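You operate a simulated robot arm through the tools that you are given. There is no shell and no other tool. Be economical: measure what you need, move in short steps, check, and stop when the job is done.

You are at the controls of a simulated two-armed robot. One attempt, no reset.

Task
Take the cloth from the service bench top and lay it out flat on the planning table top.

Only the result counts: the job must be done as asked and must still hold three seconds after the hand-in. Knocking over, shifting, dropping, spilling or breaking anything else fails it. Flat cloth is picked up by pressing the open fingertips on it (5 to 10 N) and closing them slowly along it; thin cloth reads only 2 to 8 mm in the jaws.

Robot
Two 7-joint arms with two-finger parallel grippers on one trunk, on a base that drives. Base frame: it is fixed to the floor where the robot stands at the start and does not move with it; the origin is under the middle of the robot, x ahead of it, y to its left, z up. Readings come in cm, rad, newtons and seconds.
The left shoulder is at the start at [7, 16.3, 109.5], the right one opposite. Places, roughly: planning table top [-110, 0, 80]. Payload 3.43 kg a hand.
The TCP of each hand is the grasp point between the finger pads, 3.4 cm short of the fingertips. In the tool frame z runs along the fingers and y along their closing line. Largest opening 12.8 cm; finger width 2.4, thickness 1.2; the body of the gripper, 4.8 by 13 cm, starts 9.6 cm behind the TCP.
Orientation is that of the tool frame in the base frame, as a unit quaternion [w, x, y, z]. With the fingers straight down and closing along the base's y, the tool's x points along the base's -x, its y along +y and its z along -z.

Tools
- The arms move only by the tool move_arm. It takes "left_moves", "right_moves" or both (then of equal length, played together; a hand with none holds still); each is a list of rows, each an object of numbers (a shift or turn left out is 0, a gripper value left out holds the last): "tx", "ty", "tz": the shift along the tool's x, y, z in units of 20 mm (1.0 is 20 mm); "ax", "ay", "az": the turn, a rotation vector about the tool's x, y, z in units of 5 degrees (1.0 is 5 degrees); "fingers": the opening in per cent of the stroke, from 0 (shut) to 100 (fully open). In form: [{"tx": .., "ty": .., "tz": .., "ax": .., "ay": .., "az": .., "fingers": ..}, ...]. A call has 1 to 20 rows; each row shifts and turns the commanded pose from where the row before left it, along the tool's axes as they then stand. A call with a number of a shift or a turn outside -1 to 1 is refused whole. Each row takes 0.2 s and may step no farther than 5 cm and 0.15 rad from the row before; otherwise, or with a gripper value out of range, the whole call is refused. Where a pose cannot be reached the arm comes as near as it can. A force on the tool above 40 N (or 10 N above the force at the start of the call, whichever is more), or a blocked arm, ends the call early, and 0.2 s more pass. The fingers move at their own pace (about 15.3 cm/s each) and stop on an object; they squeeze with about 29 N. The grip force told is the motor's: it shows also when the fingers shut on nothing. Time passes only in rows, and 0.2 s behind the last, so rows that do not move let the fingers close. It gives the time, the measured TCP pose, the force on the tool (base axes), the opening and the grip force at its end, in the units of the frame above (readings bear some noise).
- Cameras (640 x 400 px; columns grow to the right, rows downward): "scene" is now at [11.78, -0.18, 128.9]; the picture's right is [-0.01, -1.00, -0.00], its down [-0.85, 0.01, -0.52] and it looks along [0.52, -0.01, -0.85] (base axes); focal length 214 px, centre (320, 200). "left" rides on the left gripper at [7.6, 1.1, -16] in its tool frame; the picture's right is [-0.15, 0.99, 0.00], its down [-0.88, -0.13, -0.46] and it looks along [-0.45, -0.07, 0.89] (tool axes); focal length 234 px, centre (320, 200). "right" rides on the right gripper at [7.6, -1.1, -16] in its tool frame; the picture's right is [0.15, 0.99, 0.00], its down [-0.88, 0.13, -0.46] and it looks along [-0.45, 0.07, 0.89] (tool axes); focal length 234 px, centre (320, 200). There is no depth. A picture from a camera that has moved, and an enlarged one, comes with that camera's place and axes in the base frame and with its lens.
- camera(camera): a new picture of that camera. It takes no simulated time.
- slide_trunk(by): slides the trunk up (or, below 0, down) by that many cm; the arms and the scene camera ride with it, the base frame stays. It gives what a move gives, with no picture.
- base_move(legs): drives the robot by 1 to 6 legs, each [ahead, left, turn to the left] in cm, cm and rad, along the robot's own axes; the way and the turn of a leg run together, so that a leg with both is an arc; at most 150 cm and 3.142 rad a leg. The arms and the cameras ride along, it lands a little off, and it stops where it bumps. It gives what a move gives.
- turn_head(pan, tilt): turns the head with the scene camera to pan (to the left, within 1.501 rad either way) and tilt (down, from -0.506 to 1.204), counted from straight ahead of the robot. It gives what a move gives.
- zoom(camera, box): a new picture of the part [left, top, right, bottom] of that camera's present view, enlarged. It takes no simulated time.
- finish_job(): hands the job in; it is judged then, once.

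Go step by step. Nothing tells you exact positions but the pictures and the camera data: compare them with the known pose of the tool, close in by small moves and look again before you grip or let go. The budget is 120 turns and 92 pictures, counting those below and the enlarged ones. Unless the task says otherwise, let go and move clear before handing in, and close with one line.

The tools are called after ">>>" as a command line: name --argument value ..., lists and objects as JSON in quotes. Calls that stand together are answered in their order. move_arm: Moves the arms, as the interface text tells. Its arguments: {"type":"object","properties":{"left_moves":{"type":"array","items":{"type":"object","properties":{"tx":{"type":"number"},"ty":{"type":"number"},"tz":{"type":"number"},"ax":{"type":"number"},"ay":{"type":"number"},"az":{"type":"number"},"fingers":{"type":"number"}}}},"right_moves":{"type":"array","items":{"type":"object","properties":{"tx":{"type":"number"},"ty":{"type":"number"},"tz":{"type":"number"},"ax":{"type":"number"},"ay":{"type":"number"},"az":{"type":"number"},"fingers":{"type":"number"}}}}},"required":[]} The other tools are called the same way: slide_trunk (by) slides the trunk up or down; base_move (legs) drives the base; turn_head (pan, tilt) turns the head that bears the scene camera; camera (camera) takes a picture; zoom (camera, box) takes an enlarged picture of a part of a camera's view; finish_job () hands the job in.

At the start:

```text
time_s: 0.0
left_ee_pos: [66.58, -7.75, 105.84]
left_ee_rot: [0.0, 0.0, 1.0, 0.0]
left_force: [0.4, -0.2, 0.0]
left_opening: 12.79
left_grasp_force: 0.1
right_ee_pos: [36.41, -43.18, 113.23]
right_ee_rot: [0.0, 0.0, 1.0, 0.0]
right_force: [0.2, 0.4, -0.3]
right_opening: 12.8
right_grasp_force: 0.0
trunk travel left (down, up): [-57.5, 36.5]
robot x, y, heading: [0.23, 0.21, 0.0]
head pan, tilt: [-0.014, 1.025]
```

scene: 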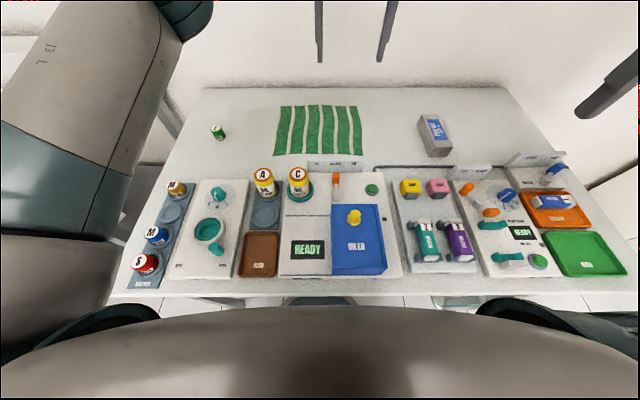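
right: 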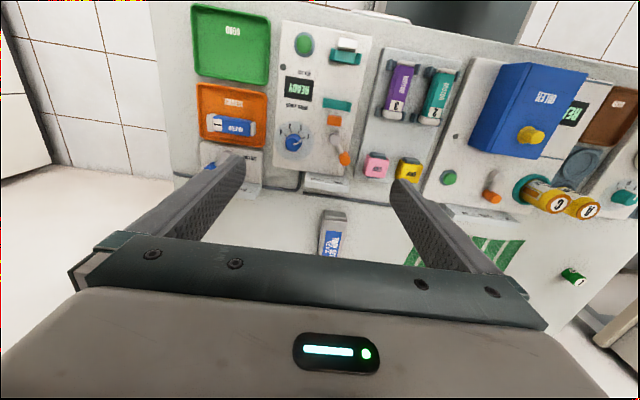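
left: 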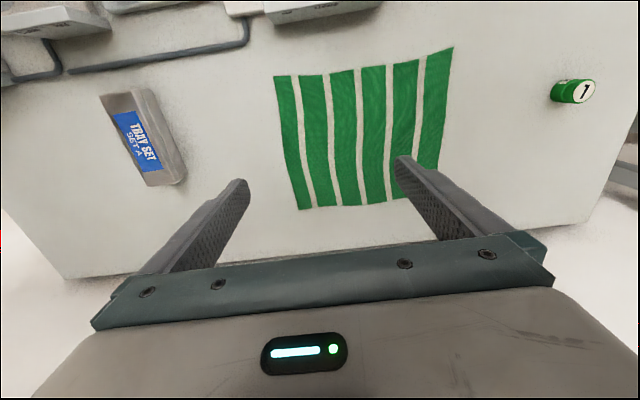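

The cloth (green stripes) shows in both views. Comparing them puts the bench top near z≈80 and the cloth at about x 57.5–82, y ±13.6. I'll check the details near the cloth before moving.

>>> zoom --camera "scene" --box '[180, 80, 480, 220]'

>>> turn_head --pan 1.5 --tilt 0.5

>>> camera --camera "scene"

```text
2.13 times, centred on (330, 150) of scene
camera zoom: at [11.78, -0.18, 128.9], right [-0.01, -1.0, 0.0], down [-0.85, 0.01, -0.52], along [0.52, -0.01, -0.85], focal length 458 px, centre (299, 307)
```

zoom: 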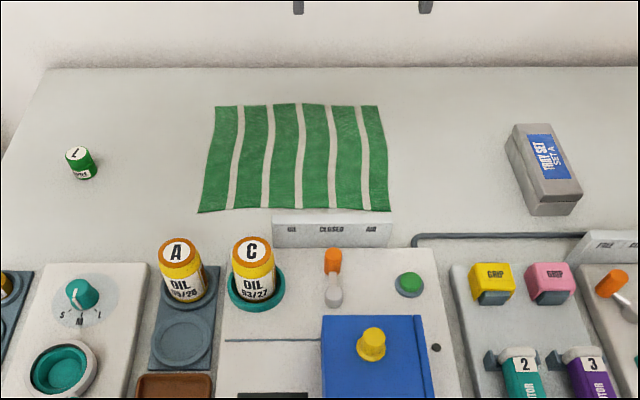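

```text
time_s: 1.6
left_ee_pos: [66.58, -7.78, 105.69]
left_ee_rot: [0.0, 0.0, 1.0, 0.0]
left_force: [-0.8, -0.5, -1.2]
left_opening: 12.81
left_grasp_force: 0.1
right_ee_pos: [36.4, -42.98, 113.22]
right_ee_rot: [0.0, 0.001, 1.0, 0.0]
right_force: [0.6, -0.2, 0.0]
right_opening: 12.79
right_grasp_force: 0.1
trunk travel left (down, up): [-57.5, 36.5]
robot x, y, heading: [0.49, 0.02, -0.003]
head pan, tilt: [1.499, 0.499]
```

```text
87 pictures are left
camera scene: at [5.63, 8.99, 133.17], right [1.0, -0.07, 0.0], down [-0.03, -0.48, -0.88], along [0.06, 0.88, -0.48], focal length 214 px, centre (320, 200)
```

scene: 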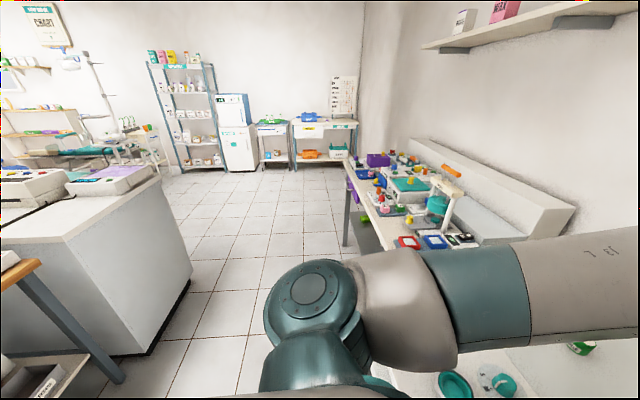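

The cloth is clear of everything at its far edge, so I'll bring the hands over the two far corners. Then I'll check with the wrist cameras.

>>> move_arm --left_moves '[{"tx": -0.32, "ty": 0.52, "tz": 0.35, "fingers": 40}, {"tx": -0.32, "ty": 0.52, "tz": 0.35}, {"tx": -0.32, "ty": 0.52, "tz": 0.35}, {"tx": -0.32, "ty": 0.52, "tz": 0.35}, {"tx": -0.32, "ty": 0.52, "tz": 0.35}, {"tx": -0.32, "ty": 0.52, "tz": 0.35}, {"tx": -0.32, "ty": 0.52, "tz": 0.35}, {"tx": -0.32, "ty": 0.52, "tz": 0.35}, {"tx": -0.32, "ty": 0.52, "tz": 0.35}, {"tx": -0.32, "ty": 0.52, "tz": 0.35}, {"tx": -0.32, "ty": 0.52, "tz": 0.35}, {"tx": -0.32, "ty": 0.52, "tz": 0.35}, {"tx": -0.32, "ty": 0.52, "tz": 0.35}, {"tx": -0.32, "ty": 0.52, "tz": 0.35}, {"tx": -0.32, "ty": 0.52, "tz": 0.35}, {"tx": -0.32, "ty": 0.52, "tz": 0.35}, {"tx": -0.32, "ty": 0.52, "tz": 0.35}, {"tx": -0.32, "ty": 0.52, "tz": 0.35}, {"tx": -0.32, "ty": 0.52, "tz": 0.35}, {"tx": -0.32, "ty": 0.52, "tz": 0.35}]' --right_moves '[{"tx": -1, "ty": 0.74, "fingers": 40}, {"tx": -1, "ty": 0.74}, {"tx": -1, "ty": 0.74}, {"tx": -1, "ty": 0.74}, {"tx": -1, "ty": 0.74}, {"tx": -1, "ty": 0.74}, {"tx": -1, "ty": 0.74}, {"tx": -1, "ty": 0.74}, {"tx": -1, "ty": 0.74}, {"tx": -1, "ty": 0.74}, {"tx": -1, "ty": 0.74, "tz": 0.2}, {"tx": -1, "ty": 0.74, "tz": 1}, {"tx": -1, "ty": 0.74, "tz": 1}, {"tx": -1, "ty": 0.74, "tz": 1}, {"tx": -1, "ty": 0.74, "tz": 1}, {"tx": -1, "ty": 0.74, "tz": 1}, {"tx": -1, "ty": 0.74, "tz": 1}, {"tx": -1, "ty": 0.74, "tz": 1}, {"tx": -1, "ty": 0.74, "tz": 1}, {"tx": -1, "ty": 0.74, "tz": 1}]'

>>> turn_head --pan 0 --tilt 0.85

>>> camera --camera "scene"

>>> camera --camera "left"

>>> camera --camera "right"

```text
time_s: 5.8
left_ee_pos: [79.44, 13.04, 91.73]
left_ee_rot: [-0.001, 0.001, 1.0, 0.001]
left_force: [1.3, -1.1, -0.2]
left_opening: 5.11
left_grasp_force: 0.0
right_ee_pos: [67.06, -22.58, 95.1]
right_ee_rot: [0.0, 0.0, 1.0, 0.001]
right_force: [0.7, -0.7, 0.2]
right_opening: 5.11
right_grasp_force: 0.1
right hand out of reach, approached as far as the arm can: row 15, 16, 17, 18, 19, 20
trunk travel left (down, up): [-57.5, 36.5]
robot x, y, heading: [-0.03, 0.09, 0.001]
head pan, tilt: [1.499, 0.499]
```

```text
time_s: 7.4
left_ee_pos: [79.38, 12.96, 91.87]
left_ee_rot: [0.001, 0.0, 1.0, 0.0]
left_force: [-0.3, 0.2, 0.0]
left_opening: 5.13
left_grasp_force: 0.0
right_ee_pos: [66.92, -22.67, 95.15]
right_ee_rot: [0.001, 0.001, 1.0, 0.001]
right_force: [-0.2, 0.7, 0.6]
right_opening: 5.1
right_grasp_force: 0.1
trunk travel left (down, up): [-57.5, 36.5]
robot x, y, heading: [0.25, -0.06, -0.003]
head pan, tilt: [0.0, 0.85]
```

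```text
86 pictures are left
camera scene: at [12.8, -0.07, 130.17], right [0.0, -1.0, 0.0], down [-0.75, 0.0, -0.66], along [0.66, 0.0, -0.75], focal length 214 px, centre (320, 200)
```

scene: 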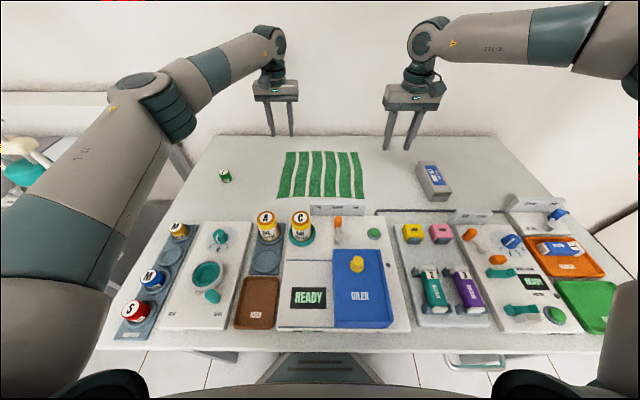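

```text
85 pictures are left
camera left: at [71.95, 14.23, 107.71], right [0.15, 0.99, 0.0], down [0.88, -0.13, 0.46], along [0.45, -0.07, -0.89], focal length 234 px, centre (320, 200)
```

left: 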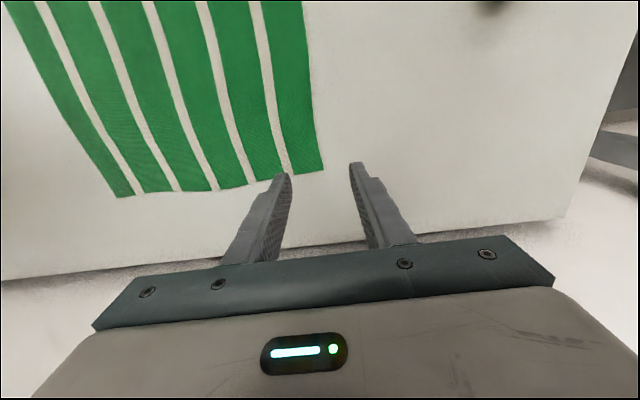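

```text
84 pictures are left
camera right: at [59.27, -23.77, 111.23], right [-0.15, 0.99, 0.0], down [0.88, 0.13, 0.46], along [0.45, 0.07, -0.89], focal length 234 px, centre (320, 200)
```

right: 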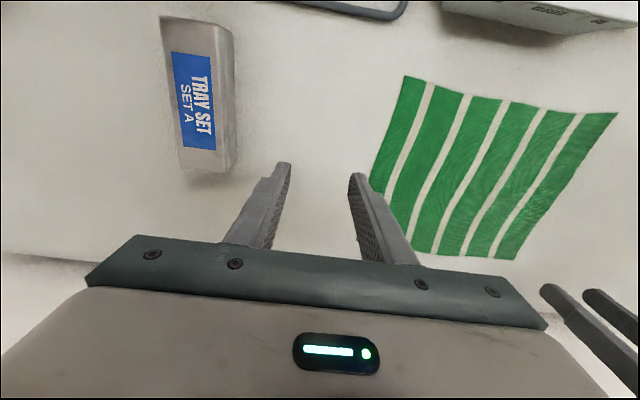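

The left hand is over the far-left corner (82, 13). The right arm stopped short, so I'll see if it can step onward from there.

>>> move_arm --right_moves '[{"ty": 1}, {"ty": 1}, {"ty": 1}, {"ty": 1}, {"ty": 1}, {"tx": -1}, {"tx": -1}, {"tx": -1}]'

```text
time_s: 9.2
left_ee_pos: [79.45, 13.16, 91.91]
left_ee_rot: [-0.001, -0.001, 1.0, 0.0]
left_force: [0.0, -0.5, 0.3]
left_opening: 5.14
left_grasp_force: 0.0
right_ee_pos: [65.4, -20.84, 96.34]
right_ee_rot: [0.001, -0.001, 1.0, 0.001]
right_force: [-1.1, 0.4, -0.3]
right_opening: 5.11
right_grasp_force: 0.1
right hand out of reach, approached as far as the arm can: row 1, 2, 3, 4, 5, 6, 7, 8
trunk travel left (down, up): [-57.5, 36.5]
robot x, y, heading: [0.1, 0.22, 0.0]
head pan, tilt: [0.0, 0.85]
```

The right arm seems caught in an awkward posture, not past its true reach. I'll pull it back, shift it sideways and come forward again.

>>> move_arm --right_moves '[{"tx": 1}, {"tx": 1}, {"tx": 1}, {"tx": 1}, {"tx": 1}, {"tx": 1}, {"ty": 1}, {"ty": 1}, {"ty": 1}, {"ty": 1}]'

>>> camera --camera "scene"

```text
time_s: 11.4
left_ee_pos: [79.44, 12.97, 91.78]
left_ee_rot: [-0.001, 0.0, 1.0, 0.0]
left_force: [0.2, -0.4, -0.4]
left_opening: 5.13
left_grasp_force: 0.0
right_ee_pos: [53.42, -13.21, 96.59]
right_ee_rot: [0.0, 0.0, 1.0, 0.001]
right_force: [-0.3, -0.3, -0.6]
right_opening: 5.11
right_grasp_force: 0.0
right hand out of reach, approached as far as the arm can: row 10
trunk travel left (down, up): [-57.5, 36.5]
robot x, y, heading: [-0.03, 0.12, -0.006]
head pan, tilt: [0.0, 0.85]
```

```text
83 pictures are left
camera scene: at [12.92, -0.1, 130.16], right [0.0, -1.0, 0.0], down [-0.75, 0.0, -0.66], along [0.66, 0.0, -0.75], focal length 214 px, centre (320, 200)
```

scene: 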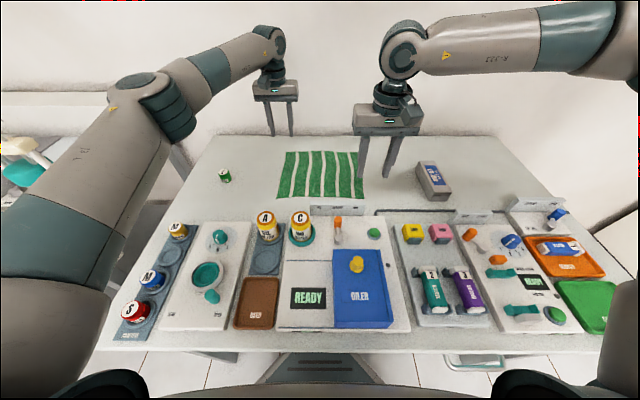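

The right forearm comes in from the side, so I suspect a wrist-roll limit. I'll turn the right tool 45° with the forearm and retry forward.

>>> move_arm --right_moves '[{"az": -1}, {"az": -1}, {"az": -1}, {"az": -1}, {"az": -1}, {"az": -1}, {"az": -1}, {"az": -1}, {"az": -1}, {"tx": -0.707, "ty": -0.707}, {"tx": -0.707, "ty": -0.707}, {"tx": -0.707, "ty": -0.707}, {"tx": -0.707, "ty": -0.707}, {"tx": -0.707, "ty": -0.707}, {"tx": -0.707, "ty": -0.707}]'

```text
time_s: 14.6
left_ee_pos: [79.53, 13.0, 91.88]
left_ee_rot: [0.0, 0.0, 1.0, 0.0]
left_force: [-0.4, -0.7, -0.6]
left_opening: 5.11
left_grasp_force: 0.0
right_ee_pos: [62.2, -18.02, 96.95]
right_ee_rot: [0.0, -0.383, 0.924, 0.001]
right_force: [-0.1, -0.3, 0.6]
right_opening: 5.09
right_grasp_force: 0.0
right hand out of reach, approached as far as the arm can: row 10, 11, 12, 13, 14, 15
trunk travel left (down, up): [-57.5, 36.5]
robot x, y, heading: [-0.06, -0.15, -0.004]
head pan, tilt: [0.0, 0.85]
```

The roll made no difference, so the elbow posture is the limit. I'll restore the roll, swing the right hand outward to unfold the arm, extend, then sweep inward.

>>> move_arm --right_moves '[{"az": 1}, {"az": 1}, {"az": 1}, {"az": 1}, {"az": 1}, {"az": 1}, {"az": 1}, {"az": 1}, {"az": 1}, {"ty": -1}, {"ty": -1}, {"ty": -1}, {"ty": -1}, {"ty": -1}, {"ty": -1}, {"ty": -1}, {"ty": -1}, {"ty": -1}, {"ty": -1}, {"ty": -1}]'

>>> move_arm --right_moves '[{"tx": -1}, {"tx": -1}, {"tx": -1}, {"tx": -1}, {"tx": -1}, {"tx": -1}, {"tx": -1}, {"tx": -1}]'

>>> camera --camera "scene"

```text
time_s: 18.8
left_ee_pos: [79.26, 13.13, 91.85]
left_ee_rot: [0.0, 0.0, 1.0, -0.001]
left_force: [0.7, 0.7, 0.1]
left_opening: 5.14
left_grasp_force: 0.1
right_ee_pos: [62.52, -40.3, 97.03]
right_ee_rot: [0.0, 0.0, 1.0, 0.0]
right_force: [-0.1, -0.1, 0.0]
right_opening: 5.12
right_grasp_force: 0.0
trunk travel left (down, up): [-57.5, 36.5]
robot x, y, heading: [0.19, -0.24, 0.001]
head pan, tilt: [0.0, 0.85]
```

```text
time_s: 20.6
left_ee_pos: [79.36, 13.07, 91.78]
left_ee_rot: [0.0, 0.0, 1.0, -0.001]
left_force: [1.0, -0.7, -0.9]
left_opening: 5.15
left_grasp_force: 0.0
right_ee_pos: [75.23, -40.15, 97.13]
right_ee_rot: [0.0, 0.001, 1.0, 0.0]
right_force: [0.0, 0.0, -0.2]
right_opening: 5.1
right_grasp_force: 0.1
right hand out of reach, approached as far as the arm can: row 7, 8
trunk travel left (down, up): [-57.5, 36.5]
robot x, y, heading: [-0.19, -0.2, 0.002]
head pan, tilt: [0.0, 0.85]
```

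```text
82 pictures are left
camera scene: at [12.76, -0.07, 130.18], right [0.0, -1.0, 0.0], down [-0.75, 0.0, -0.66], along [0.66, 0.0, -0.75], focal length 214 px, centre (320, 200)
```

scene: 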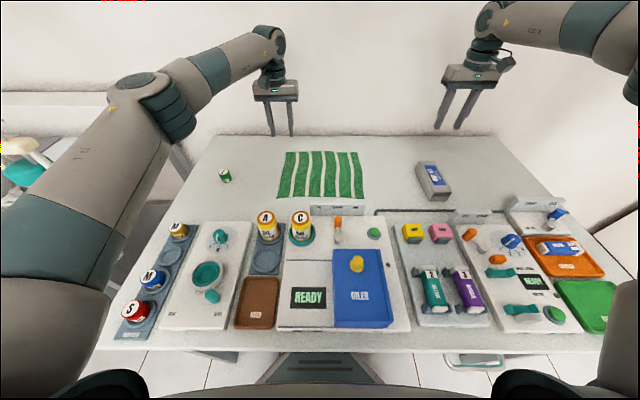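

The arm is extended now. I'll sweep inward with x just inside the reach limit.

>>> move_arm --right_moves '[{"tx": 0.5, "ty": 1}, {"ty": 1}, {"ty": 1}, {"ty": 1}, {"ty": 1}, {"ty": 1}, {"ty": 1}, {"ty": 1}, {"ty": 1}, {"ty": 1}, {"ty": 1}, {"ty": 1}]'

>>> camera --camera "scene"

```text
time_s: 23.2
left_ee_pos: [79.49, 13.1, 91.96]
left_ee_rot: [0.0, 0.0, 1.0, 0.0]
left_force: [-0.2, 0.4, -0.6]
left_opening: 5.12
left_grasp_force: 0.1
right_ee_pos: [66.25, -21.62, 97.9]
right_ee_rot: [0.001, 0.0, 1.0, 0.001]
right_force: [-0.8, 0.5, -0.1]
right_opening: 5.13
right_grasp_force: 0.1
right hand out of reach, approached as far as the arm can: row 3, 4, 5, 6, 7, 8, 9, 10, 11, 12
trunk travel left (down, up): [-57.5, 36.5]
robot x, y, heading: [-0.17, -0.04, 0.0]
head pan, tilt: [0.0, 0.85]
```

```text
81 pictures are left
camera scene: at [12.78, -0.06, 130.17], right [0.0, -1.0, 0.0], down [-0.75, 0.0, -0.66], along [0.66, 0.0, -0.75], focal length 214 px, centre (320, 200)
```

scene: 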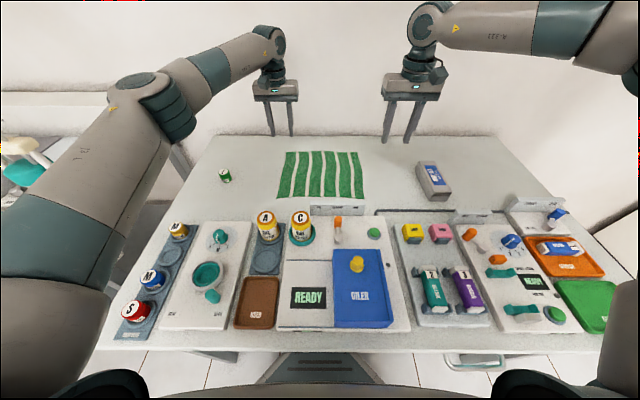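

The same boundary again: the right arm can't swing inward past about 20°, but the left can. I'll shift the base 9 cm to the left so the right side of the cloth is in its range, and grip the near corners instead.

>>> base_move --legs '[[0, 9, 0]]'

```text
time_s: 24.3
left_ee_pos: [79.32, 21.96, 91.7]
left_ee_rot: [0.0, 0.0, 1.0, 0.0]
left_force: [0.0, 0.8, 0.6]
left_opening: 5.11
left_grasp_force: 0.1
right_ee_pos: [66.32, -12.49, 97.84]
right_ee_rot: [0.002, -0.001, 1.0, 0.001]
right_force: [-0.4, 0.3, -0.5]
right_opening: 5.12
right_grasp_force: 0.1
trunk travel left (down, up): [-57.5, 36.5]
robot x, y, heading: [-0.31, 9.15, -0.003]
head pan, tilt: [0.0, 0.85]
```

Now both hands go to the near corners, just above the cloth.

>>> move_arm --left_moves '[{"tx": 0.94, "ty": -0.47, "tz": 0.185}, {"tx": 0.94, "ty": -0.47, "tz": 0.185}, {"tx": 0.94, "ty": -0.47, "tz": 0.185}, {"tx": 0.94, "ty": -0.47, "tz": 0.185}, {"tx": 0.94, "ty": -0.47, "tz": 0.185}, {"tx": 0.94, "ty": -0.47, "tz": 0.185}, {"tx": 0.94, "ty": -0.47, "tz": 0.185}, {"tx": 0.94, "ty": -0.47, "tz": 0.185}, {"tx": 0.94, "ty": -0.47, "tz": 0.185}, {"tx": 0.94, "ty": -0.47, "tz": 0.185}]' --right_moves '[{"tx": 0.29, "tz": 0.49}, {"tx": 0.29, "tz": 0.49}, {"tx": 0.29, "tz": 0.49}, {"tx": 0.29, "tz": 0.49}, {"tx": 0.29, "tz": 0.49}, {"tx": 0.29, "tz": 0.49}, {"tx": 0.29, "tz": 0.49}, {"tx": 0.29, "tz": 0.49}, {"tx": 0.29, "tz": 0.49}, {"tx": 0.29, "tz": 0.49}]'

>>> camera --camera "left"

>>> camera --camera "right"

>>> zoom --camera "scene" --box '[240, 80, 460, 220]'

```text
time_s: 26.5
left_ee_pos: [60.75, 12.56, 88.43]
left_ee_rot: [0.0, 0.001, 1.0, 0.001]
left_force: [0.0, 0.4, -0.3]
left_opening: 5.11
left_grasp_force: 0.1
right_ee_pos: [60.42, -12.56, 88.22]
right_ee_rot: [0.001, 0.001, 1.0, 0.001]
right_force: [-0.7, -0.6, -0.6]
right_opening: 5.13
right_grasp_force: 0.1
trunk travel left (down, up): [-57.5, 36.5]
robot x, y, heading: [-0.0, 9.25, 0.001]
head pan, tilt: [0.0, 0.85]
```

```text
80 pictures are left
camera left: at [53.21, 13.72, 104.3], right [0.15, 0.99, 0.0], down [0.88, -0.13, 0.46], along [0.45, -0.07, -0.89], focal length 234 px, centre (320, 200)
```

left: 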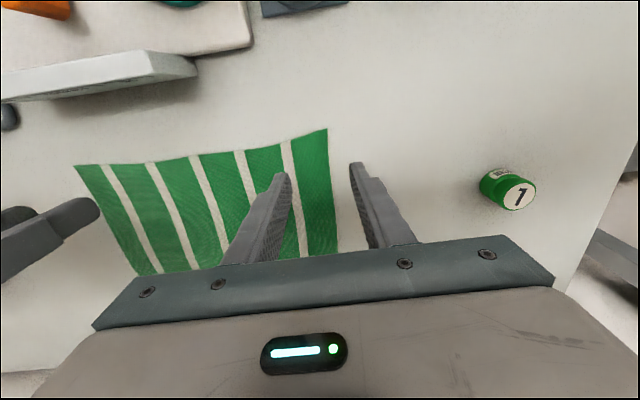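

```text
79 pictures are left
camera right: at [52.8, -13.73, 104.15], right [-0.15, 0.99, 0.0], down [0.88, 0.13, 0.46], along [0.45, 0.07, -0.89], focal length 234 px, centre (320, 200)
```

right: 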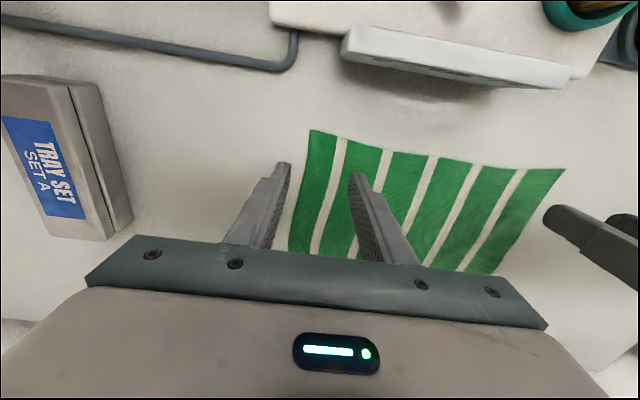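

```text
2.86 times, centred on (350, 150) of scene
camera zoom: at [12.77, 8.93, 130.18], right [0.0, -1.0, 0.0], down [-0.75, 0.0, -0.66], along [0.66, 0.0, -0.75], focal length 613 px, centre (234, 343)
```

zoom: 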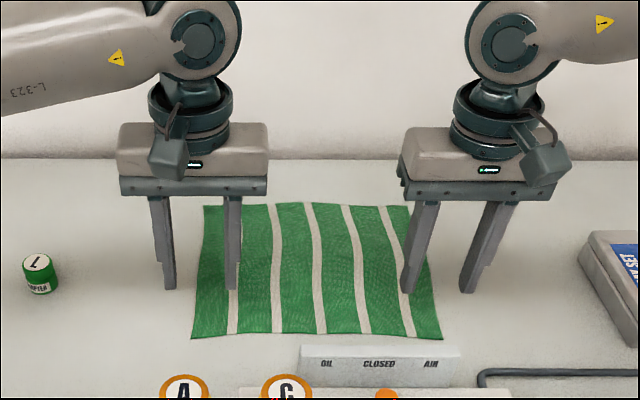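

The near corners are at about (57.4, ±13.75) and both hands straddle the side edges. I'll shift slightly to the near edge and lower to just above contact.

>>> move_arm --left_moves '[{"tx": 0.75, "tz": 0.4}, {"tz": 0.6}, {"tz": 0.6}, {"tz": 0.3}]' --right_moves '[{"tx": 0.6, "tz": 0.4}, {"tz": 0.6}, {"tz": 0.6}, {"tz": 0.2}]'

>>> move_arm --left_moves '[{"tz": 0.1}, {"tz": 0.1}, {"tz": 0.1}]' --right_moves '[{"tz": 0.1}, {"tz": 0.1}, {"tz": 0.1}]'

```text
time_s: 27.5
left_ee_pos: [59.07, 12.73, 84.4]
left_ee_rot: [0.001, 0.0, 1.0, 0.0]
left_force: [-0.5, 0.4, -0.3]
left_opening: 5.14
left_grasp_force: 0.1
right_ee_pos: [59.33, -12.42, 84.33]
right_ee_rot: [0.002, 0.0, 1.0, 0.001]
right_force: [0.2, 0.2, -0.8]
right_opening: 5.12
right_grasp_force: 0.0
trunk travel left (down, up): [-57.5, 36.5]
robot x, y, heading: [-0.22, 8.96, 0.0]
head pan, tilt: [0.0, 0.85]
```

```text
time_s: 28.3
left_ee_pos: [59.15, 12.51, 83.85]
left_ee_rot: [0.0, 0.0, 1.0, 0.0]
left_force: [0.4, 0.4, -0.6]
left_opening: 5.13
left_grasp_force: 0.1
right_ee_pos: [59.39, -12.6, 83.67]
right_ee_rot: [0.002, -0.001, 1.0, 0.001]
right_force: [-0.5, 0.0, 0.4]
right_opening: 5.09
right_grasp_force: 0.1
trunk travel left (down, up): [-57.5, 36.5]
robot x, y, heading: [0.5, 9.13, -0.004]
head pan, tilt: [0.0, 0.85]
```

No contact yet; I'll lower on in fine steps.

>>> move_arm --left_moves '[{"tz": 0.1}, {"tz": 0.05}]' --right_moves '[{"tz": 0.1}, {"tz": 0.05}]'

>>> move_arm --left_moves '[{"tz": 0.05}, {"tz": 0.05}]' --right_moves '[{"tz": 0.05}, {"tz": 0.05}]'

```text
time_s: 28.9
left_ee_pos: [59.26, 12.56, 83.59]
left_ee_rot: [0.001, 0.001, 1.0, 0.0]
left_force: [1.2, 0.6, 5.5]
left_opening: 5.11
left_grasp_force: 0.1
right_ee_pos: [59.3, -12.6, 83.58]
right_ee_rot: [0.003, 0.001, 1.0, 0.001]
right_force: [0.4, -0.1, 7.1]
right_opening: 5.07
right_grasp_force: 0.1
trunk travel left (down, up): [-57.5, 36.5]
robot x, y, heading: [-0.14, 9.02, -0.001]
head pan, tilt: [0.0, 0.85]
```

```text
time_s: 29.5
left_ee_pos: [59.02, 12.68, 83.56]
left_ee_rot: [0.002, 0.0, 1.0, -0.001]
left_force: [4.0, -0.7, 20.6]
left_opening: 5.13
left_grasp_force: 0.1
right_ee_pos: [59.22, -12.52, 83.55]
right_ee_rot: [0.005, 0.001, 1.0, 0.001]
right_force: [3.3, -0.5, 13.3]
right_opening: 5.11
right_grasp_force: 0.1
trunk travel left (down, up): [-57.5, 36.5]
robot x, y, heading: [-0.28, 8.97, 0.001]
head pan, tilt: [0.0, 0.85]
```

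Contact is at TCP z≈83.6, pressing a bit too hard. I'll ease off to about 7–8 N and close slowly.

>>> move_arm --left_moves '[{"tz": -0.08}]' --right_moves '[{"tz": -0.03}]'

>>> move_arm --left_moves '[{"fingers": 37}, {"fingers": 34}, {"fingers": 31}, {"fingers": 28}, {"fingers": 26}, {"fingers": 24}]' --right_moves '[{"fingers": 37}, {"fingers": 34}, {"fingers": 31}, {"fingers": 28}, {"fingers": 26}, {"fingers": 24}]'

>>> camera --camera "left"

>>> camera --camera "right"

```text
time_s: 29.9
left_ee_pos: [58.96, 12.6, 83.54]
left_ee_rot: [0.002, 0.0, 1.0, 0.0]
left_force: [4.3, 1.6, 21.2]
left_opening: 5.08
left_grasp_force: 0.0
right_ee_pos: [59.24, -12.54, 83.63]
right_ee_rot: [0.002, 0.0, 1.0, 0.001]
right_force: [2.5, -0.8, 13.1]
right_opening: 5.09
right_grasp_force: 0.0
trunk travel left (down, up): [-57.5, 36.5]
robot x, y, heading: [-0.25, 9.0, 0.001]
head pan, tilt: [0.0, 0.85]
```

```text
time_s: 31.3
left_ee_pos: [58.85, 12.55, 83.53]
left_ee_rot: [0.001, 0.0, 1.0, -0.001]
left_force: [0.6, -12.5, 20.8]
left_opening: 2.91
left_grasp_force: 7.4
right_ee_pos: [59.1, -12.48, 83.55]
right_ee_rot: [0.002, 0.0, 1.0, 0.001]
right_force: [-0.2, 5.8, 10.1]
right_opening: 3.43
right_grasp_force: 3.2
trunk travel left (down, up): [-57.5, 36.5]
robot x, y, heading: [-0.14, 9.06, -0.0]
head pan, tilt: [0.0, 0.85]
```

```text
77 pictures are left
camera left: at [51.4, 13.82, 99.38], right [0.15, 0.99, 0.0], down [0.88, -0.13, 0.46], along [0.45, -0.07, -0.89], focal length 234 px, centre (320, 200)
```

left: 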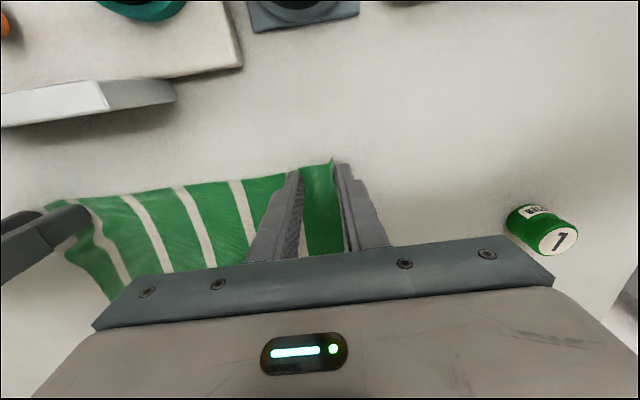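

```text
76 pictures are left
camera right: at [51.43, -13.67, 99.57], right [-0.15, 0.99, 0.0], down [0.88, 0.13, 0.46], along [0.45, 0.07, -0.89], focal length 234 px, centre (320, 200)
```

right: 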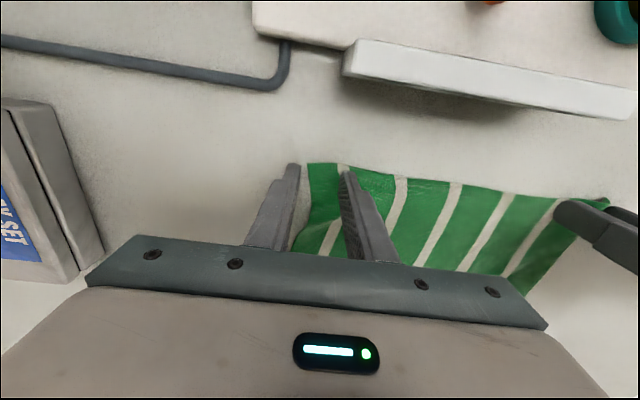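

The cloth is being drawn in between the fingers on both sides. I'll continue closing, with the left pressing a bit less.

>>> move_arm --left_moves '[{"tz": -0.08, "fingers": 22}, {"fingers": 20}, {"fingers": 18}, {"fingers": 16}, {"fingers": 14}, {"fingers": 12}, {"fingers": 10}, {"fingers": 8}, {"fingers": 6}, {"fingers": 4}, {"fingers": 2}, {"fingers": 0}, {"fingers": 0}]' --right_moves '[{"fingers": 22}, {"fingers": 20}, {"fingers": 18}, {"fingers": 16}, {"fingers": 14}, {"fingers": 12}, {"fingers": 10}, {"fingers": 8}, {"fingers": 6}, {"fingers": 4}, {"fingers": 2}, {"fingers": 0}, {"fingers": 0}]'

>>> camera --camera "left"

>>> camera --camera "right"

```text
time_s: 34.1
left_ee_pos: [59.04, 12.58, 83.56]
left_ee_rot: [0.001, 0.001, 1.0, -0.001]
left_force: [0.5, -9.9, 1.2]
left_opening: 0.24
left_grasp_force: 29.0
right_ee_pos: [59.16, -12.35, 83.64]
right_ee_rot: [0.002, 0.0, 1.0, 0.003]
right_force: [0.0, 11.7, 20.7]
right_opening: 0.23
right_grasp_force: 29.2
trunk travel left (down, up): [-57.5, 36.5]
robot x, y, heading: [-0.3, 9.2, 0.001]
head pan, tilt: [0.0, 0.85]
```

```text
75 pictures are left
camera left: at [51.48, 13.81, 99.44], right [0.15, 0.99, 0.0], down [0.88, -0.13, 0.46], along [0.45, -0.07, -0.89], focal length 234 px, centre (320, 200)
```

left: 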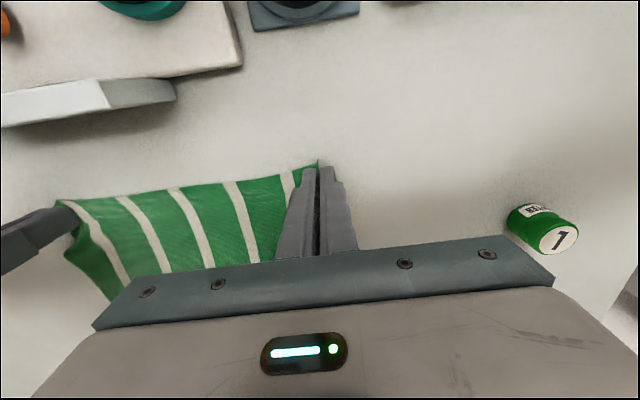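

```text
74 pictures are left
camera right: at [51.53, -13.6, 99.57], right [-0.15, 0.99, 0.0], down [0.88, 0.13, 0.46], along [0.45, 0.07, -0.89], focal length 234 px, centre (320, 200)
```

right: 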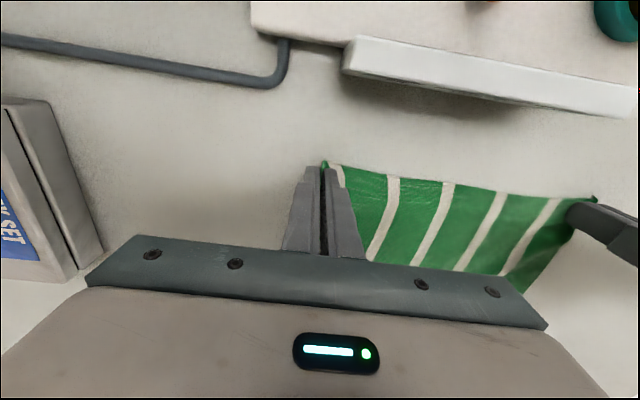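

Both hands read about 2.4 mm, which is thin cloth in the jaws. I'll lift a little and check.

>>> move_arm --left_moves '[{"tz": -0.5}, {"tz": -1}, {"tz": -1}, {"tz": -1}]' --right_moves '[{"tz": -0.5}, {"tz": -1}, {"tz": -1}, {"tz": -1}]'

>>> zoom --camera "scene" --box '[240, 80, 460, 220]'

```text
time_s: 35.1
left_ee_pos: [58.83, 12.67, 90.67]
left_ee_rot: [0.002, 0.0, 1.0, 0.0]
left_force: [-0.3, -10.3, 0.9]
left_opening: 0.24
left_grasp_force: 29.1
right_ee_pos: [59.19, -12.59, 90.6]
right_ee_rot: [0.002, -0.001, 1.0, 0.001]
right_force: [-0.6, 11.0, 0.2]
right_opening: 0.25
right_grasp_force: 28.7
trunk travel left (down, up): [-57.5, 36.5]
robot x, y, heading: [0.02, 9.08, 0.001]
head pan, tilt: [0.0, 0.85]
```

```text
2.86 times, centred on (350, 150) of scene
camera zoom: at [12.66, 8.95, 130.18], right [0.0, -1.0, 0.0], down [-0.75, 0.0, -0.66], along [0.66, 0.0, -0.75], focal length 613 px, centre (234, 343)
```

zoom: 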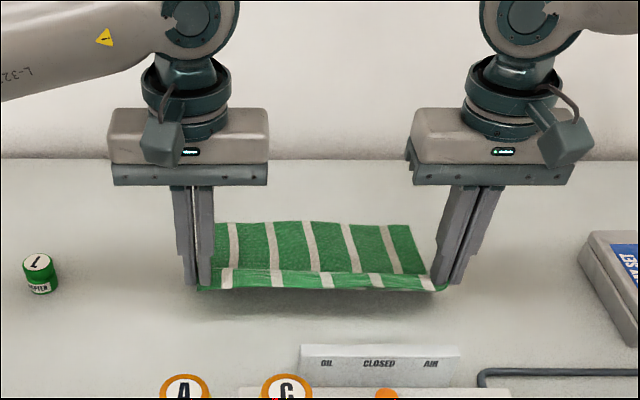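

The cloth is held cleanly along its near edge. I'll relax the side tension slightly and lift straight up, first by arm, then with the trunk.

>>> move_arm --left_moves '[{"ty": -0.12, "tz": -0.5, "tx": -0.3}, {"tz": -1, "tx": -0.3}, {"tz": -1, "tx": -0.3}, {"tz": -1, "tx": -0.3}]' --right_moves '[{"ty": 0.12, "tz": -0.5, "tx": -0.3}, {"tz": -1, "tx": -0.3}, {"tz": -1, "tx": -0.3}, {"tz": -1, "tx": -0.3}]'

>>> slide_trunk --by 25

>>> camera --camera "scene"

```text
time_s: 36.1
left_ee_pos: [61.39, 12.35, 97.63]
left_ee_rot: [0.0, 0.001, 1.0, -0.001]
left_force: [0.0, -4.0, 1.2]
left_opening: 0.21
left_grasp_force: 28.6
right_ee_pos: [61.61, -12.54, 97.56]
right_ee_rot: [0.002, 0.0, 1.0, 0.001]
right_force: [-0.3, 3.9, 0.9]
right_opening: 0.25
right_grasp_force: 29.0
trunk travel left (down, up): [-57.5, 36.5]
robot x, y, heading: [-0.0, 9.24, 0.004]
head pan, tilt: [0.0, 0.85]
```

```text
time_s: 38.7
left_ee_pos: [61.45, 12.34, 122.57]
left_ee_rot: [0.0, 0.0, 1.0, 0.001]
left_force: [-0.3, -4.0, -0.1]
left_opening: 0.21
left_grasp_force: 28.5
right_ee_pos: [61.64, -12.44, 122.46]
right_ee_rot: [0.001, 0.0, 1.0, 0.0]
right_force: [0.0, 4.5, 0.5]
right_opening: 0.25
right_grasp_force: 29.6
trunk travel left (down, up): [-82.5, 11.5]
robot x, y, heading: [0.06, 8.75, 0.004]
head pan, tilt: [0.0, 0.85]
```

```text
72 pictures are left
camera scene: at [12.82, 8.94, 155.16], right [0.0, -1.0, 0.0], down [-0.75, 0.0, -0.66], along [0.66, 0.0, -0.75], focal length 214 px, centre (320, 200)
```

scene: 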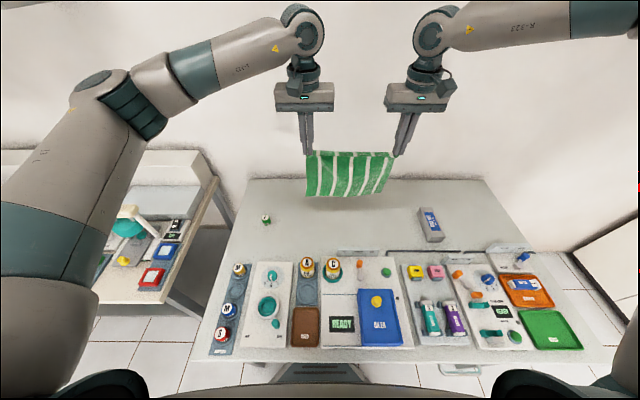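

The cloth hangs freely. I'll raise the trunk 10 cm more and look to the sides and back for the turn.

>>> slide_trunk --by 10

>>> turn_head --pan -1.5 --tilt 0.5

>>> camera --camera "scene"

>>> turn_head --pan 1.5 --tilt 0.5

>>> camera --camera "scene"

```text
time_s: 40.0
left_ee_pos: [61.52, 12.28, 132.65]
left_ee_rot: [0.0, 0.001, 1.0, 0.0]
left_force: [0.2, -3.8, 0.2]
left_opening: 0.24
left_grasp_force: 28.6
right_ee_pos: [61.66, -12.39, 132.42]
right_ee_rot: [0.001, 0.0, 1.0, 0.001]
right_force: [0.2, 4.6, 0.4]
right_opening: 0.24
right_grasp_force: 29.5
trunk travel left (down, up): [-92.5, 1.5]
robot x, y, heading: [0.37, 8.99, -0.0]
head pan, tilt: [0.0, 0.85]
```

```text
time_s: 41.6
left_ee_pos: [61.51, 12.37, 132.6]
left_ee_rot: [0.0, -0.001, 1.0, -0.001]
left_force: [-1.2, -3.8, -0.8]
left_opening: 0.21
left_grasp_force: 29.1
right_ee_pos: [61.64, -12.46, 132.35]
right_ee_rot: [0.001, 0.0, 1.0, 0.002]
right_force: [0.0, 4.3, 0.4]
right_opening: 0.27
right_grasp_force: 29.4
trunk travel left (down, up): [-92.5, 1.5]
robot x, y, heading: [-0.15, 9.0, 0.002]
head pan, tilt: [-1.499, 0.499]
```

```text
71 pictures are left
camera scene: at [5.64, -0.13, 168.17], right [-1.0, -0.07, 0.0], down [-0.03, 0.48, -0.88], along [0.06, -0.88, -0.48], focal length 214 px, centre (320, 200)
```

scene: 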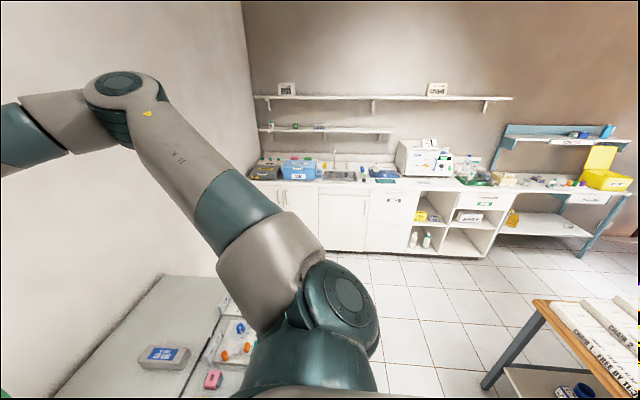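

```text
time_s: 44.2
left_ee_pos: [61.48, 12.26, 132.52]
left_ee_rot: [0.001, 0.001, 1.0, -0.001]
left_force: [1.0, -3.5, -0.8]
left_opening: 0.26
left_grasp_force: 28.8
right_ee_pos: [61.64, -12.37, 132.45]
right_ee_rot: [0.002, 0.001, 1.0, 0.001]
right_force: [0.3, 3.8, -0.3]
right_opening: 0.24
right_grasp_force: 28.4
trunk travel left (down, up): [-92.5, 1.5]
robot x, y, heading: [0.22, 9.4, -0.004]
head pan, tilt: [1.499, 0.499]
```

```text
70 pictures are left
camera scene: at [5.65, 18.02, 168.17], right [1.0, -0.07, 0.0], down [-0.04, -0.48, -0.88], along [0.06, 0.88, -0.48], focal length 214 px, centre (320, 200)
```

scene: 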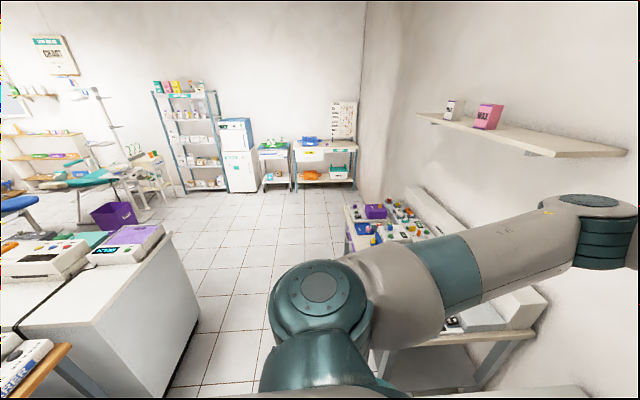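

The planning table's near edge looks to be around x≈-90, and the right side of the robot is open. I'll back up 20 cm, turn around to the right with the cloth held high, and look.

>>> base_move --legs '[[-20, 0, 0], [0, 0, -1.57], [0, 0, -1.57]]'

>>> turn_head --pan 0 --tilt 0.75

>>> camera --camera "scene"

```text
time_s: 53.4
left_ee_pos: [-81.47, 4.5, 132.63]
left_ee_rot: [0.0, 1.0, 0.01, 0.0]
left_force: [0.0, 4.2, -1.1]
left_opening: 0.21
left_grasp_force: 29.4
right_ee_pos: [-82.1, 29.1, 132.49]
right_ee_rot: [0.002, 1.0, 0.01, 0.0]
right_force: [-0.3, -4.5, -0.5]
right_opening: 0.24
right_grasp_force: 28.4
trunk travel left (down, up): [-92.5, 1.5]
robot x, y, heading: [-20.23, 9.11, -3.12]
head pan, tilt: [1.499, 0.499]
```

```text
time_s: 55.0
left_ee_pos: [-81.52, 4.44, 132.66]
left_ee_rot: [0.0, 1.0, 0.01, 0.0]
left_force: [0.2, 4.2, -0.3]
left_opening: 0.2
left_grasp_force: 29.0
right_ee_pos: [-82.12, 29.26, 132.5]
right_ee_rot: [0.001, 1.0, 0.011, -0.001]
right_force: [-0.4, -4.3, -0.7]
right_opening: 0.23
right_grasp_force: 29.0
trunk travel left (down, up): [-92.5, 1.5]
robot x, y, heading: [-20.3, 9.07, -3.125]
head pan, tilt: [0.0, 0.75]
```

```text
69 pictures are left
camera scene: at [-33.51, 8.67, 165.97], right [-0.02, 1.0, 0.0], down [0.68, 0.01, -0.73], along [-0.73, -0.01, -0.68], focal length 214 px, centre (320, 200)
```

scene: 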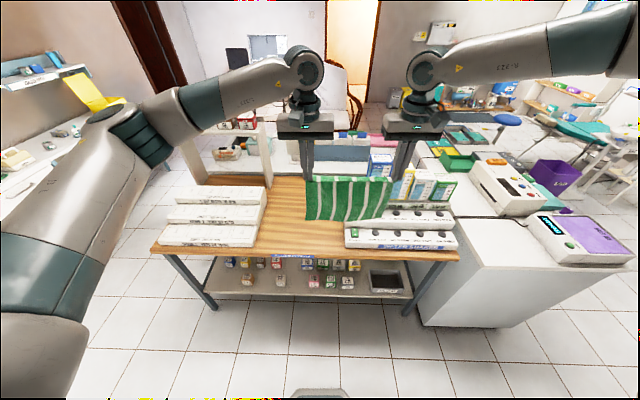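

The planning table has a clear strip between the stacks on both sides, roughly y -22 to 20. I'll shift the robot 18 cm left so that the cloth is centred over it, and look again.

>>> base_move --legs '[[0, 18, -0.0165]]'

>>> camera --camera "scene"

>>> camera --camera "left"

>>> camera --camera "right"

```text
time_s: 56.5
left_ee_pos: [-81.31, -11.64, 132.68]
left_ee_rot: [0.0, 1.0, 0.001, 0.0]
left_force: [-0.1, 5.2, 0.2]
left_opening: 0.22
left_grasp_force: 29.4
right_ee_pos: [-81.55, 13.12, 132.2]
right_ee_rot: [0.002, 1.0, 0.001, 0.0]
right_force: [-0.2, -4.6, -1.0]
right_opening: 0.22
right_grasp_force: 29.0
trunk travel left (down, up): [-92.5, 1.5]
robot x, y, heading: [-19.8, -8.6, -3.142]
head pan, tilt: [0.0, 0.75]
```

```text
68 pictures are left
camera scene: at [-33.33, -8.24, 165.97], right [0.0, 1.0, 0.0], down [0.68, 0.0, -0.73], along [-0.73, 0.0, -0.68], focal length 214 px, centre (320, 200)
```

scene: 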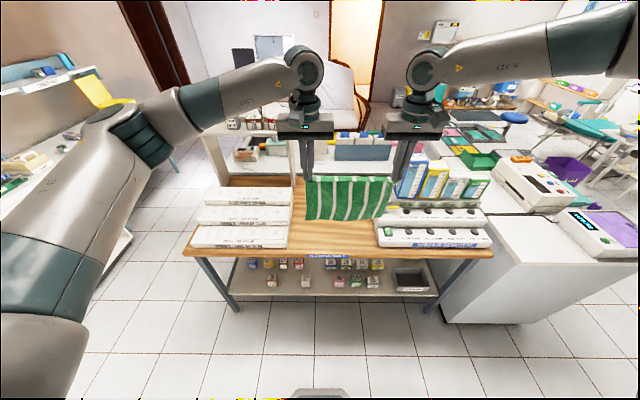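

```text
67 pictures are left
camera left: at [-73.65, -12.66, 148.5], right [-0.15, -0.99, 0.0], down [-0.88, 0.13, 0.46], along [-0.45, 0.06, -0.89], focal length 234 px, centre (320, 200)
```

left: 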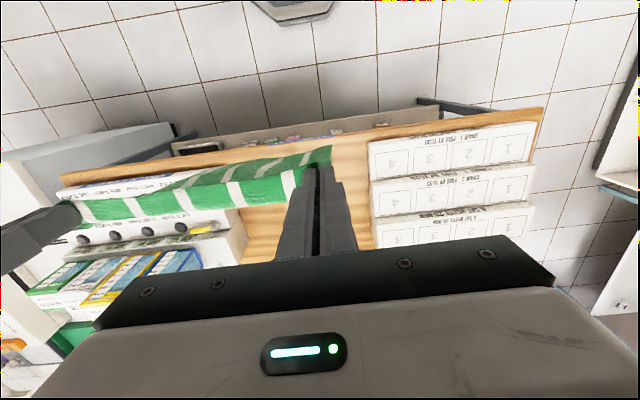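

```text
66 pictures are left
camera right: at [-73.99, 14.28, 148.41], right [0.15, -0.99, 0.01], down [-0.88, -0.13, 0.46], along [-0.45, -0.07, -0.89], focal length 234 px, centre (320, 200)
```

right: 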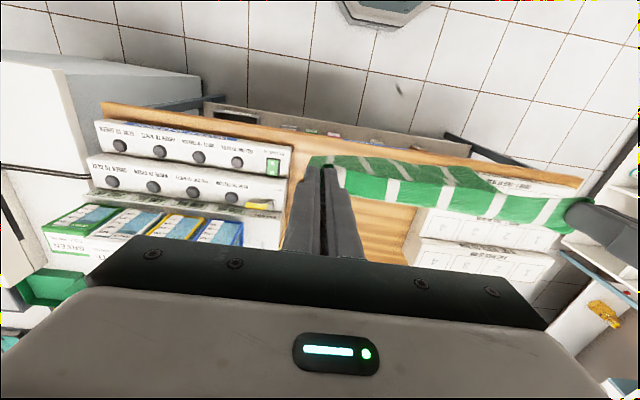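

The free strip of table is y -24 to 20, with its near edge at x≈-88 and clear wood back to about -124. I'll dry-run the arms' retreat stroke up here to be sure it's reachable when laying the cloth.

>>> move_arm --left_moves '[{"tx": 1}, {"tx": 1}, {"tx": 1}, {"tx": 1}, {"tx": 1}, {"tx": 1}, {"tx": 1}, {"tx": 1}, {"tx": 1}, {"tx": -1}, {"tx": -1}, {"tx": -1}, {"tx": -1}, {"tx": -1}, {"tx": -1}, {"tx": -1}, {"tx": -1}, {"tx": -1}, {"tx": -1}]' --right_moves '[{"tx": 1}, {"tx": 1}, {"tx": 1}, {"tx": 1}, {"tx": 1}, {"tx": 1}, {"tx": 1}, {"tx": 1}, {"tx": 1}, {"tx": -1}, {"tx": -1}, {"tx": -1}, {"tx": -1}, {"tx": -1}, {"tx": -1}, {"tx": -1}, {"tx": -1}, {"tx": -1}, {"tx": -1}]'

```text
time_s: 60.5
left_ee_pos: [-83.7, -11.74, 132.71]
left_ee_rot: [0.0, 1.0, 0.0, 0.001]
left_force: [-0.8, 2.9, 0.2]
left_opening: 0.19
left_grasp_force: 28.7
right_ee_pos: [-83.68, 12.99, 132.58]
right_ee_rot: [0.002, 1.0, 0.001, -0.001]
right_force: [0.2, -2.8, -0.7]
right_opening: 0.22
right_grasp_force: 28.8
trunk travel left (down, up): [-92.5, 1.5]
robot x, y, heading: [-19.77, -8.39, -3.138]
head pan, tilt: [0.0, 0.75]
```

The stroke works. Now I'll drive over the table with the cloth still high.

>>> base_move --legs '[[0, 3, 0], [32, 0, 0]]'

>>> camera --camera "scene"

>>> camera --camera "left"

>>> camera --camera "right"

```text
time_s: 63.1
left_ee_pos: [-115.01, -14.68, 132.94]
left_ee_rot: [-0.001, 1.0, -0.001, 0.0]
left_force: [0.8, 2.4, -0.6]
left_opening: 0.21
left_grasp_force: 28.8
right_ee_pos: [-115.05, 9.95, 132.61]
right_ee_rot: [0.0, 1.0, 0.001, -0.002]
right_force: [0.1, -2.4, -0.5]
right_opening: 0.21
right_grasp_force: 28.6
trunk travel left (down, up): [-92.5, 1.5]
robot x, y, heading: [-51.93, -11.64, 3.144]
head pan, tilt: [0.0, 0.75]
```

```text
65 pictures are left
camera scene: at [-64.84, -11.7, 166.01], right [0.0, 1.0, 0.0], down [0.68, 0.0, -0.73], along [-0.73, 0.0, -0.68], focal length 214 px, centre (320, 200)
```

scene: 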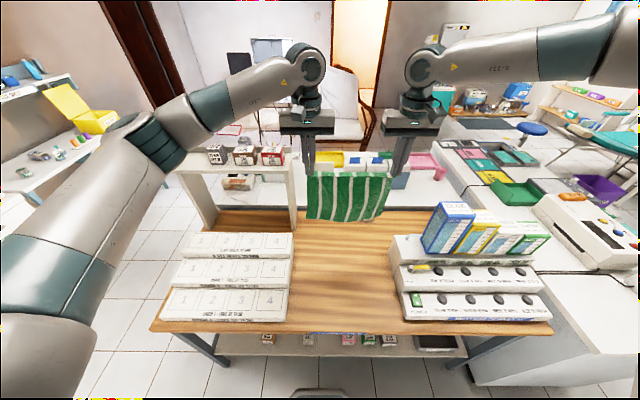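

```text
64 pictures are left
camera left: at [-107.37, -15.68, 148.76], right [-0.15, -0.99, 0.0], down [-0.88, 0.13, 0.46], along [-0.45, 0.07, -0.89], focal length 234 px, centre (320, 200)
```

left: 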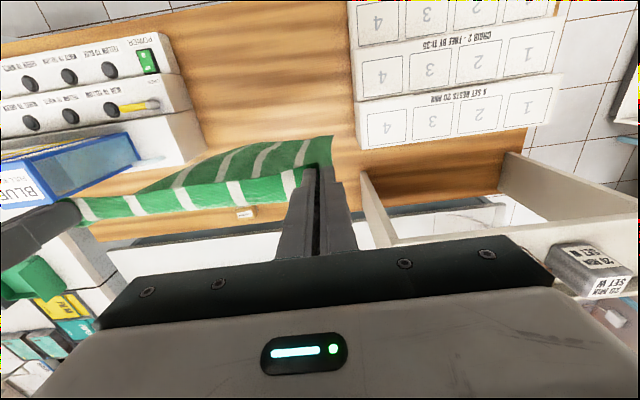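

```text
63 pictures are left
camera right: at [-107.39, 11.14, 148.72], right [0.15, -0.99, 0.0], down [-0.88, -0.13, 0.46], along [-0.45, -0.07, -0.89], focal length 234 px, centre (320, 200)
```

right: 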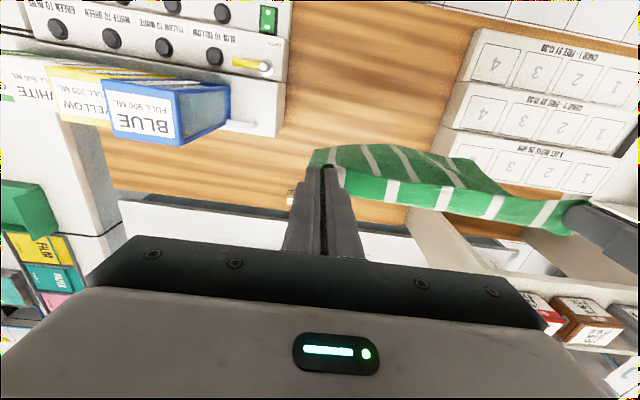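

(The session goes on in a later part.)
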